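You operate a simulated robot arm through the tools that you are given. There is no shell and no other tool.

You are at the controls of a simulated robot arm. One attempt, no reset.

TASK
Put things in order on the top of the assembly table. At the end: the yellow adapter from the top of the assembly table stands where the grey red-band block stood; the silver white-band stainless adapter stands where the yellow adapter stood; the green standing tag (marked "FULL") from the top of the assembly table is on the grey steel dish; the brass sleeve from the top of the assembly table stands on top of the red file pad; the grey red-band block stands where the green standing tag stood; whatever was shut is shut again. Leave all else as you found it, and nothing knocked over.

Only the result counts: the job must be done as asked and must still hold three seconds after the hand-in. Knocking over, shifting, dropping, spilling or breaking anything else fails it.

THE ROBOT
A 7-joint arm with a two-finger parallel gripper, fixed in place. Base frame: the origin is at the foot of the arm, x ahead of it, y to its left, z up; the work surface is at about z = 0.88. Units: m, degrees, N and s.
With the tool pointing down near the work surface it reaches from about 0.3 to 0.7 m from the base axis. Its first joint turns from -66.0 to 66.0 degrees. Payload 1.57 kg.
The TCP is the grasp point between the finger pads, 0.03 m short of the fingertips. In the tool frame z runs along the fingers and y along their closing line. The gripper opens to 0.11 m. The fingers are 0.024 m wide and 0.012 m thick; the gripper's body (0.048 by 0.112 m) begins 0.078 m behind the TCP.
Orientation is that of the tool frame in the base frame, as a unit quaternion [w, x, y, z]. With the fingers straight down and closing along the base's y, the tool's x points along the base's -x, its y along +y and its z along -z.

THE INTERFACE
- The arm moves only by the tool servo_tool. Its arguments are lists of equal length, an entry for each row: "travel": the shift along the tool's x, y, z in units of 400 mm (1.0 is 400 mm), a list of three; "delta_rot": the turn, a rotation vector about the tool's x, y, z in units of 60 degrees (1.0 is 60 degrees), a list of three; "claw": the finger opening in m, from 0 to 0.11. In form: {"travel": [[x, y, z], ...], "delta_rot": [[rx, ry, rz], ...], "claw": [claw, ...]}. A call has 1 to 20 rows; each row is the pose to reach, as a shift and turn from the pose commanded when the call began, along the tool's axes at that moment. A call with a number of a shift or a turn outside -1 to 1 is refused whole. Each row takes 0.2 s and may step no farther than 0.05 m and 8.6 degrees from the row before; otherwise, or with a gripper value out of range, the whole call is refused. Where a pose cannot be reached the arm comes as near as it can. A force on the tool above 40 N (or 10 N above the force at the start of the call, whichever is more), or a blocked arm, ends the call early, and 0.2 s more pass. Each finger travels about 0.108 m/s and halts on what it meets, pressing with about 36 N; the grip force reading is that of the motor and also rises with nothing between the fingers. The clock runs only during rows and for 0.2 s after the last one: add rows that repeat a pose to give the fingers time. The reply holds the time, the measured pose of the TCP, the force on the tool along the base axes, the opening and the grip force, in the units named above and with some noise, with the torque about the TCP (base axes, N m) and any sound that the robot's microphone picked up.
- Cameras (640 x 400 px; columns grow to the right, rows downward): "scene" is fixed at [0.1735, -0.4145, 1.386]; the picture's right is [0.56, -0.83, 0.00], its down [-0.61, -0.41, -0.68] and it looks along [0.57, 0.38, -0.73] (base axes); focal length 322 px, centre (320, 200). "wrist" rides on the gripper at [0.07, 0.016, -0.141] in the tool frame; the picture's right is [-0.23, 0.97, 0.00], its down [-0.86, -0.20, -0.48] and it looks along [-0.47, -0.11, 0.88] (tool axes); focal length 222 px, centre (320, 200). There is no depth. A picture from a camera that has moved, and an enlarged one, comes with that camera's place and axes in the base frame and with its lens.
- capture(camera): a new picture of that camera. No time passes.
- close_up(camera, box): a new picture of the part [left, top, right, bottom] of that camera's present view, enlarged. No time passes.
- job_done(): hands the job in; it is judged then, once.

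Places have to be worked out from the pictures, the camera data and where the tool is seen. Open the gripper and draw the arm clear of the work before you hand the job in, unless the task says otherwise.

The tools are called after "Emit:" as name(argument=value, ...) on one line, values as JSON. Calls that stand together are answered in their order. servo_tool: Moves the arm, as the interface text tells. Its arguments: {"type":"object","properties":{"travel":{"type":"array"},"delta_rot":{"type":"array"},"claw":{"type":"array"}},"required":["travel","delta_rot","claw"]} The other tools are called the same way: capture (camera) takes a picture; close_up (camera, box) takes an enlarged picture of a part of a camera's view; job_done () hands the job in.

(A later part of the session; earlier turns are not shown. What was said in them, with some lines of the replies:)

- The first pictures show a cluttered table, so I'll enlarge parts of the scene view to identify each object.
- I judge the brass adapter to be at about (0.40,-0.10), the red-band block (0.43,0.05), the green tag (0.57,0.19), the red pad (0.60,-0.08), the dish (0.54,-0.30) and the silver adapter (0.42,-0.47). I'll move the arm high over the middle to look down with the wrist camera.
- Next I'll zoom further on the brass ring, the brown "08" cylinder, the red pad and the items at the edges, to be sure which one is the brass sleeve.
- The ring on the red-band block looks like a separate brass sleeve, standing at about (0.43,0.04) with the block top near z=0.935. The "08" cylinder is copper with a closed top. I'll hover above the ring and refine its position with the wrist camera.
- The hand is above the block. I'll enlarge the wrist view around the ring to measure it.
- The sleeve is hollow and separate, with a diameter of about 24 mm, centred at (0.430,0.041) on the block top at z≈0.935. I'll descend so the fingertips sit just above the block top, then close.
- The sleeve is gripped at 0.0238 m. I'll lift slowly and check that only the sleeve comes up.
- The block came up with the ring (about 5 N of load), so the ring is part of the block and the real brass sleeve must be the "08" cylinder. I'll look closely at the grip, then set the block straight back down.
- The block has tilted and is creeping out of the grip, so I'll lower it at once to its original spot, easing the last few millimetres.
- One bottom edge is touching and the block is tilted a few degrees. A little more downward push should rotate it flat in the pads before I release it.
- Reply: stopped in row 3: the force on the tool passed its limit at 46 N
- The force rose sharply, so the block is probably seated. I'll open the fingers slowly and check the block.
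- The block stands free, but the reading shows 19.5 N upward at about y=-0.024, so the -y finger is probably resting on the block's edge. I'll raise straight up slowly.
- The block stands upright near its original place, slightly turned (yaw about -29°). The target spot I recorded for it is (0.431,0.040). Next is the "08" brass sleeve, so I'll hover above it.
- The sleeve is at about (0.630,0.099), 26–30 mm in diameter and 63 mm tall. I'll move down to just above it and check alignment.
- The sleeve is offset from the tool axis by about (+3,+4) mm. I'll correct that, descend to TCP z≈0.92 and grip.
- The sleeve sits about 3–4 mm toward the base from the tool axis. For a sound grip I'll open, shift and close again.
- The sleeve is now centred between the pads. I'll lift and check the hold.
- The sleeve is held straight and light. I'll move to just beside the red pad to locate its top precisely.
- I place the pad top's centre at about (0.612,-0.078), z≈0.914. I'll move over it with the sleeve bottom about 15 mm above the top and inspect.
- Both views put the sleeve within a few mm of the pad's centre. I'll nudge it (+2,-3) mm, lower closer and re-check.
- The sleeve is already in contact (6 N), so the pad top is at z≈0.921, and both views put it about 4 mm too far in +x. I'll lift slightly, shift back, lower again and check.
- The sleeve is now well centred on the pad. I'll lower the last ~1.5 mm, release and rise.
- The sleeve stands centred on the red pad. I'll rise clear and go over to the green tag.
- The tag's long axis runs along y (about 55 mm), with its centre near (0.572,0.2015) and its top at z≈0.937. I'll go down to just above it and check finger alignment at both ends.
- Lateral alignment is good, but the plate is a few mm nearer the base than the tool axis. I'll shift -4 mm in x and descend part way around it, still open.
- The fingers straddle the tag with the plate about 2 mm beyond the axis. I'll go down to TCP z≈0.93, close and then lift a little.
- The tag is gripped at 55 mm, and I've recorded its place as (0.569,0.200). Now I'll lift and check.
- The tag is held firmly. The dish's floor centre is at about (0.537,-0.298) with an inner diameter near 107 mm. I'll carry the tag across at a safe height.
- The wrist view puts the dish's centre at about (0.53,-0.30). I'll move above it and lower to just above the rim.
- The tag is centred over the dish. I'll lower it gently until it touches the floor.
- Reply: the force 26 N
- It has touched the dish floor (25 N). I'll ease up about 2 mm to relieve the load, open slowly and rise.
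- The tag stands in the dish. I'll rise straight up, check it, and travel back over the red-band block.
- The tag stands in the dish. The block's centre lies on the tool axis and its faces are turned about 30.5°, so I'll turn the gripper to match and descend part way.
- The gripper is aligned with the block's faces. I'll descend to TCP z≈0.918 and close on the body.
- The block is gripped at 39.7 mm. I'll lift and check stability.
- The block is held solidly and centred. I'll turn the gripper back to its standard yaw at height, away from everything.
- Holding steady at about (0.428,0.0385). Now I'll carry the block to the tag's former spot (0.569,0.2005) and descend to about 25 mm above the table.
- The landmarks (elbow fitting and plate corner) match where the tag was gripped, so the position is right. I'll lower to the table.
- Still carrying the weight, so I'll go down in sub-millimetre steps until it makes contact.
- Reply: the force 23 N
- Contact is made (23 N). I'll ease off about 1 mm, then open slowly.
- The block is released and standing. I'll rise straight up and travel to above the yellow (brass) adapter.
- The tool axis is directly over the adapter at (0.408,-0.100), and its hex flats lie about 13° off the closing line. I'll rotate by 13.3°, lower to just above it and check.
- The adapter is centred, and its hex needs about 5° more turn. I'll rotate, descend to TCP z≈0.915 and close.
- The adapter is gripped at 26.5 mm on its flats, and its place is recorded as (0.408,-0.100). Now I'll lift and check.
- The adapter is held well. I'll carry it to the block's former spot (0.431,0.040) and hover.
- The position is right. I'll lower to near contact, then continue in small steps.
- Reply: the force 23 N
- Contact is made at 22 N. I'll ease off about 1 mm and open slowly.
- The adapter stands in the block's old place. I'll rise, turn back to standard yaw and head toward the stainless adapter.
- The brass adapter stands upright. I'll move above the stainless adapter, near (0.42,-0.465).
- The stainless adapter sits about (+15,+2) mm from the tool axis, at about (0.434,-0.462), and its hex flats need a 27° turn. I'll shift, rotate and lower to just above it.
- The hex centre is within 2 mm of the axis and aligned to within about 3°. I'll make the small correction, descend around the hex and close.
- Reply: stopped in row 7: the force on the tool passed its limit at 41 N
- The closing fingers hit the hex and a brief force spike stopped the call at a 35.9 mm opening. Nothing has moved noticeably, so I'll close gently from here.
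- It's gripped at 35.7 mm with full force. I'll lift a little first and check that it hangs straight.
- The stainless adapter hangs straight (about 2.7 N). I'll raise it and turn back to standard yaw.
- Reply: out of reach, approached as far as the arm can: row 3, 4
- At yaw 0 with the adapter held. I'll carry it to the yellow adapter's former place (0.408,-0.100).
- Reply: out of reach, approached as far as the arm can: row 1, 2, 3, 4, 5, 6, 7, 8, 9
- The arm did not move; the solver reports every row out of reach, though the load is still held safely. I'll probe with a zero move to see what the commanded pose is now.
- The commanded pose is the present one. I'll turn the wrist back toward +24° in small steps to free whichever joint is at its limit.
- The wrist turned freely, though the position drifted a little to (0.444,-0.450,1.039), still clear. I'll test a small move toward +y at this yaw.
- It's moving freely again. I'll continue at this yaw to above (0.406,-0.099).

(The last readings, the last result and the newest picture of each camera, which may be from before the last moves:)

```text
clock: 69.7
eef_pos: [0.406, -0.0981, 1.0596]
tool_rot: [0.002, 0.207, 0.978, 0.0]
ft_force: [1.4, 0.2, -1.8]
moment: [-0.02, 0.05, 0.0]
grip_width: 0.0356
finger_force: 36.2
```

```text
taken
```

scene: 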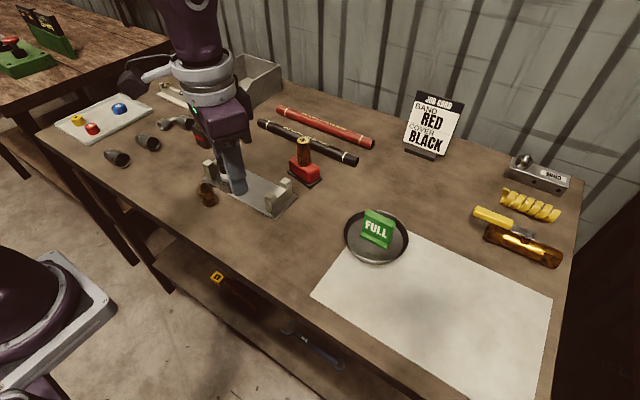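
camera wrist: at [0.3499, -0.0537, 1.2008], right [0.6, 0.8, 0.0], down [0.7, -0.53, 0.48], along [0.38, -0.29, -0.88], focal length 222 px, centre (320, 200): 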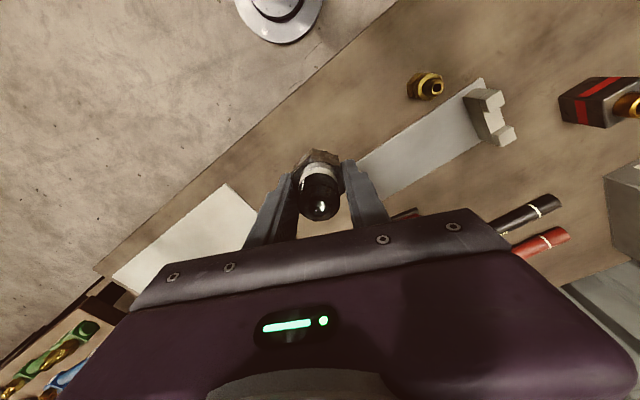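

Above the target. I'll lower to about 15 mm above the table and check.

Emit:
servo_tool(travel=[[0, 0, 0.11], [0, 0, 0.22], [0, 0, 0.32]], delta_rot=[[0, 0, 0], [0, 0, 0], [0, 0, 0]], claw=[0.02, 0.02, 0.02])

Emit:
close_up(camera="wrist", box=[220, 80, 420, 240])

Emit:
close_up(camera="scene", box=[200, 170, 300, 260])

```text
clock: 70.5
eef_pos: [0.4065, -0.0994, 0.9301]
tool_rot: [0.002, 0.207, 0.978, 0.0]
ft_force: [-0.2, -0.1, -1.4]
moment: [0.0, 0.0, 0.01]
grip_width: 0.0358
finger_force: 35.8
```

```text
2.50 times, centred on (320, 160) of wrist
camera zoom: at [0.3502, -0.0553, 1.071], right [0.6, 0.8, 0.0], down [0.7, -0.53, 0.48], along [0.39, -0.29, -0.88], focal length 555 px, centre (320, 300)
```

zoom: 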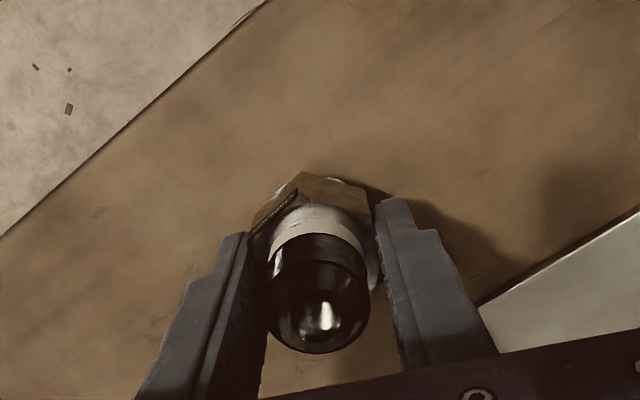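

```text
4.44 times, centred on (250, 215) of scene
camera zoom: at [0.1735, -0.4145, 1.386], right [0.56, -0.83, 0.0], down [-0.61, -0.41, -0.68], along [0.57, 0.38, -0.73], focal length 1430 px, centre (631, 133)
```

zoom: 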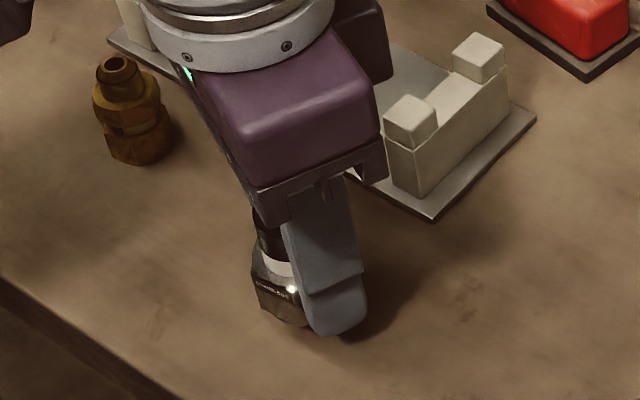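

The wrist view suggests the adapter is centred in the grip, but the scene view hints at an offset. I'll zoom in on both before lowering.

Emit:
close_up(camera="scene", box=[240, 205, 280, 245])

Emit:
close_up(camera="wrist", box=[280, 130, 360, 190])

```text
10.00 times, centred on (260, 225) of scene
camera zoom: at [0.1735, -0.4145, 1.386], right [0.56, -0.83, 0.0], down [-0.61, -0.41, -0.68], along [0.57, 0.38, -0.73], focal length 3217 px, centre (920, -50)
```

zoom: 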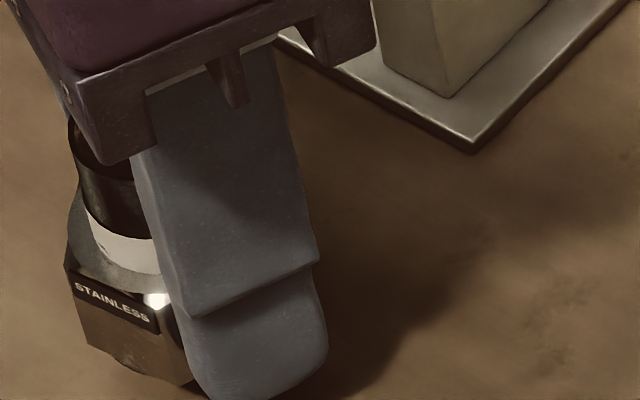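

```text
6.67 times, centred on (320, 160) of wrist
camera zoom: at [0.3502, -0.0553, 1.071], right [0.6, 0.8, 0.0], down [0.7, -0.53, 0.48], along [0.39, -0.29, -0.88], focal length 1481 px, centre (320, 467)
```

zoom: 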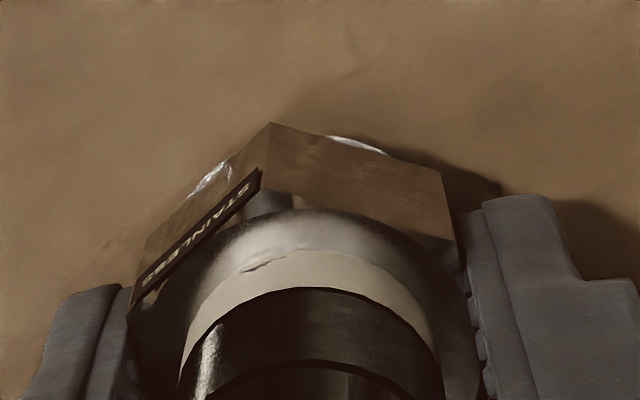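

Measured in both views, the adapter is centred within about 1–2 mm in the grip but sits about 4 mm up-left of target. I'll nudge it by half that estimate and lower to near contact.

Emit:
servo_tool(travel=[[-0.007, -0.004, 0], [-0.007, -0.004, 0.02], [-0.007, -0.004, 0.035]], delta_rot=[[0, 0, 0], [0, 0, 0], [0, 0, 0]], claw=[0.02, 0.02, 0.02])

```text
clock: 71.3
eef_pos: [0.4088, -0.1011, 0.9169]
tool_rot: [0.002, 0.208, 0.978, -0.001]
ft_force: [0.3, -0.1, -2.3]
moment: [-0.02, -0.03, -0.03]
grip_width: 0.0356
finger_force: 36.7
```

Emit:
servo_tool(travel=[[0, 0, 0.004], [0, 0, 0.006]], delta_rot=[[0, 0, 0], [0, 0, 0]], claw=[0.02, 0.02])

```text
clock: 71.9
eef_pos: [0.4101, -0.1001, 0.9145]
tool_rot: [0.002, 0.207, 0.978, 0.0]
ft_force: [-0.3, 0.7, -1.3]
moment: [0.01, 0.01, -0.01]
grip_width: 0.0356
finger_force: 36.5
```

No contact yet at z≈0.9145, so I'll continue down in 0.8 mm steps.

Emit:
servo_tool(travel=[[0, 0, 0.002], [0, 0, 0.004], [0, 0, 0.004]], delta_rot=[[0, 0, 0], [0, 0, 0], [0, 0, 0]], claw=[0.02, 0.02, 0.02])

```text
clock: 72.7
eef_pos: [0.409, -0.0995, 0.9131]
tool_rot: [0.002, 0.207, 0.978, 0.0]
ft_force: [0.3, 0.3, -1.8]
moment: [-0.01, -0.04, 0.0]
grip_width: 0.0357
finger_force: 35.7
```

Emit:
servo_tool(travel=[[0, 0, 0.002], [0, 0, 0.004], [0, 0, 0.004]], delta_rot=[[0, 0, 0], [0, 0, 0], [0, 0, 0]], claw=[0.02, 0.02, 0.02])

Emit:
close_up(camera="scene", box=[230, 205, 280, 255])

```text
clock: 73.5
eef_pos: [0.4094, -0.0993, 0.9119]
tool_rot: [0.002, 0.206, 0.979, 0.0]
ft_force: [-0.5, 0.1, -2.6]
moment: [0.0, -0.02, 0.04]
grip_width: 0.0361
finger_force: 36.0
```

```text
8.00 times, centred on (255, 230) of scene
camera zoom: at [0.1735, -0.4145, 1.386], right [0.56, -0.83, 0.0], down [-0.61, -0.41, -0.68], along [0.57, 0.38, -0.73], focal length 2573 px, centre (840, -40)
```

zoom: 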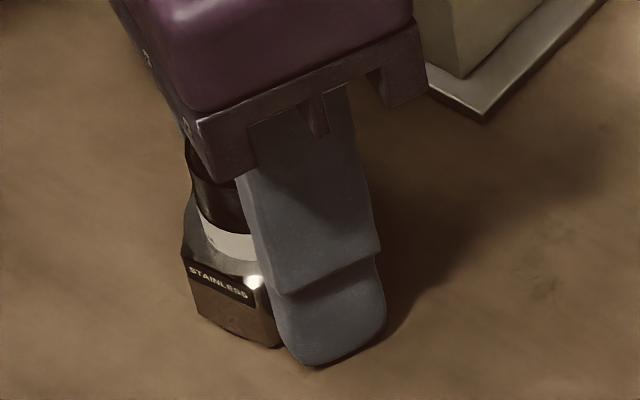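

Very near contact now. I'll take another 1 mm in fine steps.

Emit:
servo_tool(travel=[[0, 0, 0.001], [0, 0, 0.002], [0, 0, 0.003]], delta_rot=[[0, 0, 0], [0, 0, 0], [0, 0, 0]], claw=[0.02, 0.02, 0.02])

```text
clock: 74.3
eef_pos: [0.4094, -0.1003, 0.9102]
tool_rot: [0.002, 0.206, 0.978, 0.001]
ft_force: [-2.7, 3.0, 9.1]
moment: [0.0, -0.1, 0.01]
grip_width: 0.0358
finger_force: 35.5
```

Contact at 9 N. I'll relieve it slightly and open slowly.

Emit:
servo_tool(travel=[[0, 0, -0.0015], [0, 0, -0.0015], [0, 0, -0.0015], [0, 0, -0.003], [0, 0, -0.005], [0, 0, -0.005]], delta_rot=[[0, 0, 0], [0, 0, 0], [0, 0, 0], [0, 0, 0], [0, 0, 0], [0, 0, 0]], claw=[0.035, 0.0365, 0.039, 0.044, 0.052, 0.06])

Emit:
close_up(camera="scene", box=[230, 205, 280, 255])

Emit:
close_up(camera="wrist", box=[240, 100, 400, 240])

```text
clock: 75.7
eef_pos: [0.4088, -0.0995, 0.9112]
tool_rot: [0.002, 0.207, 0.978, -0.001]
ft_force: [0.4, -0.2, 0.2]
moment: [0.0, -0.01, 0.02]
grip_width: 0.0597
finger_force: 0.2
```

```text
8.00 times, centred on (255, 230) of scene
camera zoom: at [0.1735, -0.4145, 1.386], right [0.56, -0.83, 0.0], down [-0.61, -0.41, -0.68], along [0.57, 0.38, -0.73], focal length 2573 px, centre (840, -40)
```

zoom: 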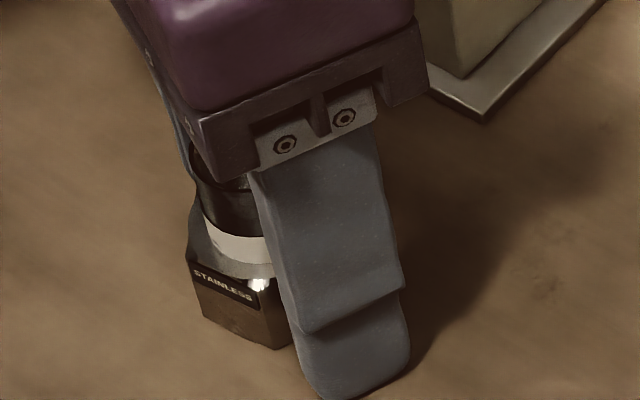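

```text
2.86 times, centred on (320, 170) of wrist
camera zoom: at [0.3536, -0.0558, 1.0524], right [0.6, 0.8, 0.0], down [0.7, -0.53, 0.48], along [0.38, -0.29, -0.88], focal length 635 px, centre (320, 286)
```

zoom: 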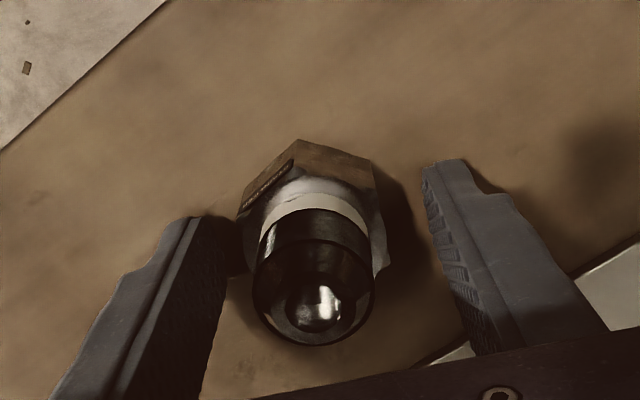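

The stainless adapter stands free. I'll rise straight up and compare its position with the yellow adapter's original place.

Emit:
servo_tool(travel=[[0, 0, -0.05], [0, 0, -0.15], [0, 0, -0.27], [0, 0, -0.38], [0, 0, -0.45]], delta_rot=[[0, 0, 0], [0, 0, 0], [0, 0, 0], [0, 0, 0], [0, 0, 0]], claw=[0.06, 0.06, 0.06, 0.06, 0.06])

Emit:
capture(camera="scene")

Emit:
close_up(camera="scene", box=[230, 205, 280, 255])

Emit:
capture(camera="wrist")

```text
clock: 76.9
eef_pos: [0.4126, -0.1003, 1.0898]
tool_rot: [0.002, 0.207, 0.978, 0.0]
ft_force: [0.2, -0.4, 0.3]
moment: [0.01, 0.0, 0.01]
grip_width: 0.0601
finger_force: 0.0
```

```text
taken
```

scene: 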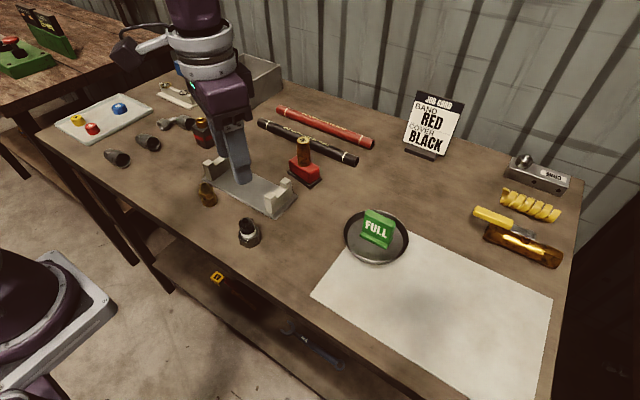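

```text
8.00 times, centred on (255, 230) of scene
camera zoom: at [0.1735, -0.4145, 1.386], right [0.56, -0.83, 0.0], down [-0.61, -0.41, -0.68], along [0.57, 0.38, -0.73], focal length 2573 px, centre (840, -40)
```

zoom: 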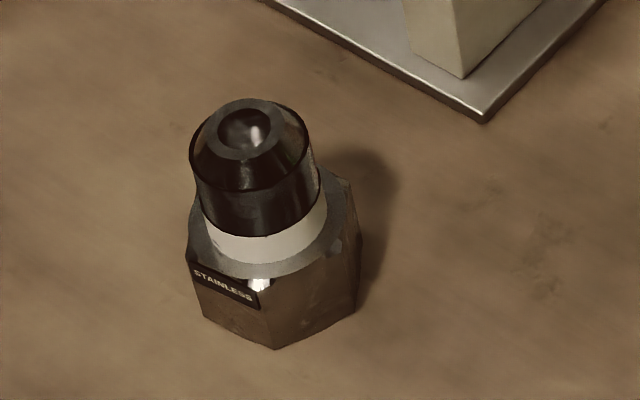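

```text
taken
camera wrist: at [0.3559, -0.056, 1.2311], right [0.6, 0.8, 0.0], down [0.7, -0.53, 0.48], along [0.39, -0.29, -0.88], focal length 222 px, centre (320, 200)
```

wrist: 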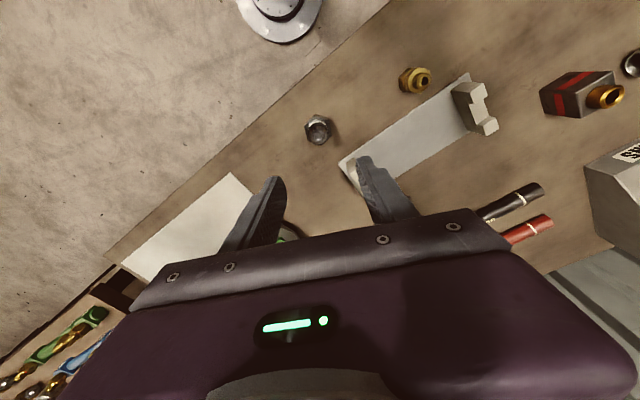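

Everything stands. By the scene view the stainless adapter is within about 6 mm of the old spot. I'll check the brass adapter and block placements the same way.

Emit:
close_up(camera="scene", box=[185, 165, 225, 215])

Emit:
close_up(camera="scene", box=[180, 110, 280, 172])

Emit:
close_up(camera="scene", box=[230, 210, 270, 250])

Emit:
close_up(camera="wrist", box=[260, 100, 380, 175])

```text
8.00 times, centred on (205, 190) of scene
camera zoom: at [0.1735, -0.4145, 1.386], right [0.56, -0.83, 0.0], down [-0.61, -0.41, -0.68], along [0.57, 0.38, -0.73], focal length 2573 px, centre (1240, 280)
```

zoom: 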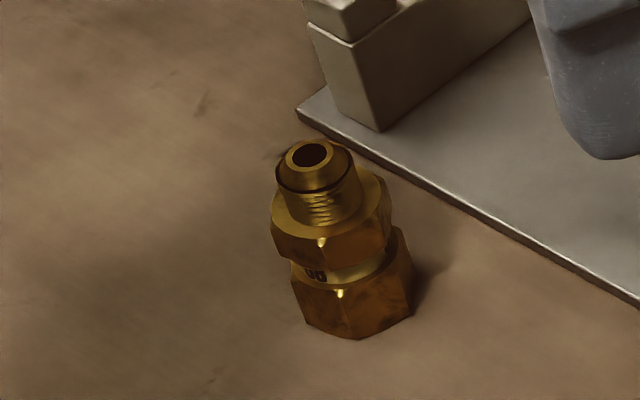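

```text
6.40 times, centred on (230, 141) of scene
camera zoom: at [0.1735, -0.4145, 1.386], right [0.56, -0.83, 0.0], down [-0.61, -0.41, -0.68], along [0.57, 0.38, -0.73], focal length 2059 px, centre (896, 578)
```

zoom: 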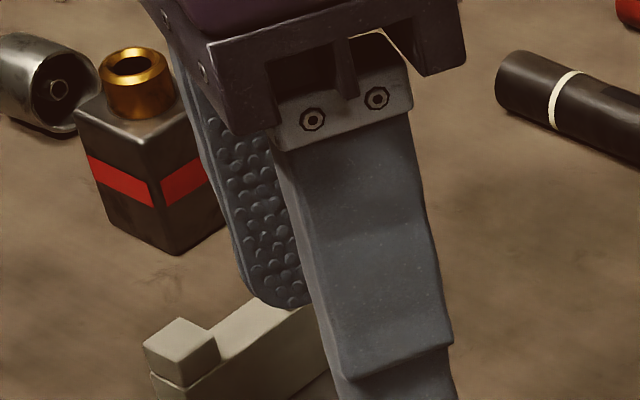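

```text
10.00 times, centred on (250, 230) of scene
camera zoom: at [0.1735, -0.4145, 1.386], right [0.56, -0.83, 0.0], down [-0.61, -0.41, -0.68], along [0.57, 0.38, -0.73], focal length 3217 px, centre (1020, -100)
```

zoom: 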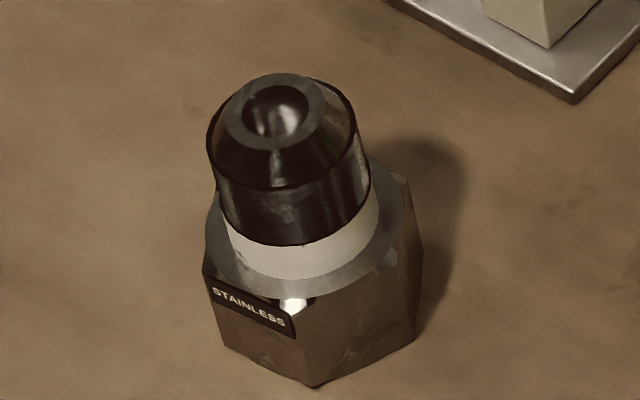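

```text
5.33 times, centred on (320, 138) of wrist
camera zoom: at [0.3559, -0.056, 1.2311], right [0.6, 0.8, 0.0], down [0.7, -0.53, 0.48], along [0.39, -0.29, -0.88], focal length 1185 px, centre (320, 533)
```

zoom: 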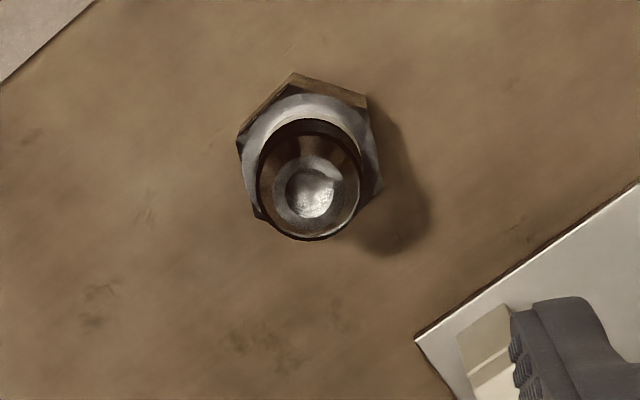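

All placements match the original spots to within about 5 mm, and the fixture is unmoved. I'll draw the arm up and back, open and clear of the work, and take a final look.

Emit:
servo_tool(travel=[[0.02, 0, -0.08], [0.06, 0.01, -0.13], [0.1, 0.02, -0.15], [0.14, 0.03, -0.15], [0.183, 0.04, -0.15]], delta_rot=[[0, 0, 0], [0, 0, -0.1], [0, 0, -0.2], [0, 0, -0.3], [0, 0, -0.4]], claw=[0.07, 0.08, 0.09, 0.1, 0.11])

Emit:
capture(camera="scene")

Emit:
capture(camera="wrist")

Emit:
close_up(camera="scene", box=[160, 90, 420, 280])

```text
clock: 78.1
eef_pos: [0.348, -0.0569, 1.1503]
tool_rot: [0.002, -0.002, 1.0, 0.0]
ft_force: [0.4, -1.0, 1.0]
moment: [0.0, 0.0, 0.03]
grip_width: 0.1097
finger_force: 0.0
```

```text
taken
```

scene: 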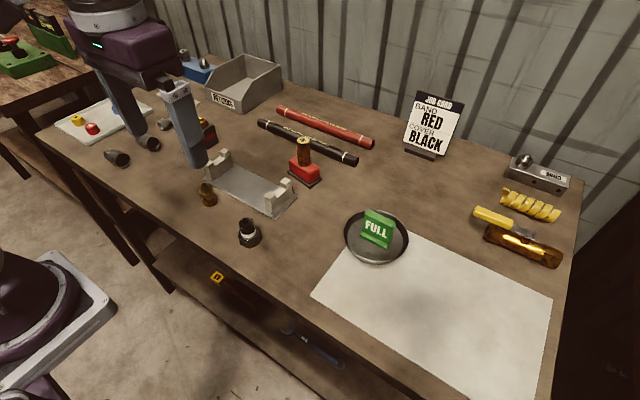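

```text
taken
camera wrist: at [0.2783, -0.0409, 1.2915], right [0.22, 0.97, 0.0], down [0.85, -0.2, 0.48], along [0.47, -0.11, -0.88], focal length 222 px, centre (320, 200)
```

wrist: 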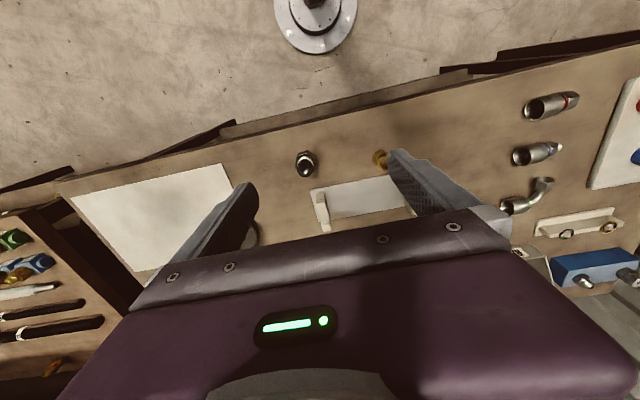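

```text
2.11 times, centred on (290, 185) of scene
camera zoom: at [0.1735, -0.4145, 1.386], right [0.56, -0.83, 0.0], down [-0.61, -0.41, -0.68], along [0.57, 0.38, -0.73], focal length 677 px, centre (383, 232)
```

zoom: 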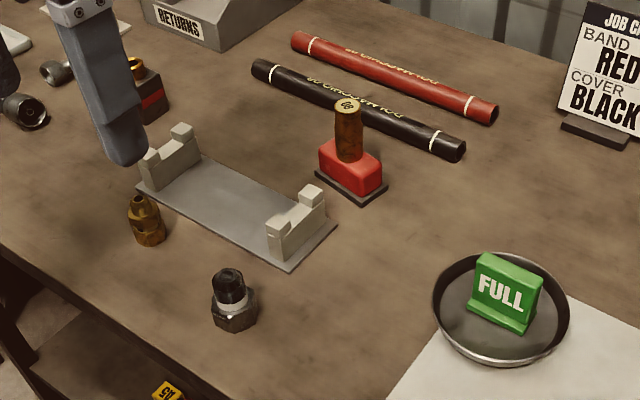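

The final views show the tag in the dish, the sleeve on the red pad, and the block and both adapters standing in their places. Everything else is as it was, and the gripper is open and clear, so I'm handing in.

Emit:
job_done()

```text
The job is handed in.
```

I put all five pieces in their new places and handed the job in. Everything was standing in the last pictures, and the arm was open and drawn clear.

- **Yellow adapter:** stands where the grey red-band block stood, about 3 mm off by the scene camera.
- **Silver white-band stainless adapter:** stands where the yellow adapter stood, about 5 mm off.
- **Green "FULL" tag:** stands on the grey steel dish, near its centre.
- **Brass sleeve:** stands centred on top of the red file pad. I took this to be the cylinder marked "08".
- **Grey red-band block:** stands where the green tag stood, matching its old spot closely.

**Block lifted early:** I first took the brass ring on top of the red-band block for the sleeve. Lifting the ring raised the whole block and tilted it. I set it back upright, slightly turned, and later moved it by its body.

**Anything shut:** I opened nothing, so there was nothing to shut again. The fixture plate and the dish did not shift in the pictures.
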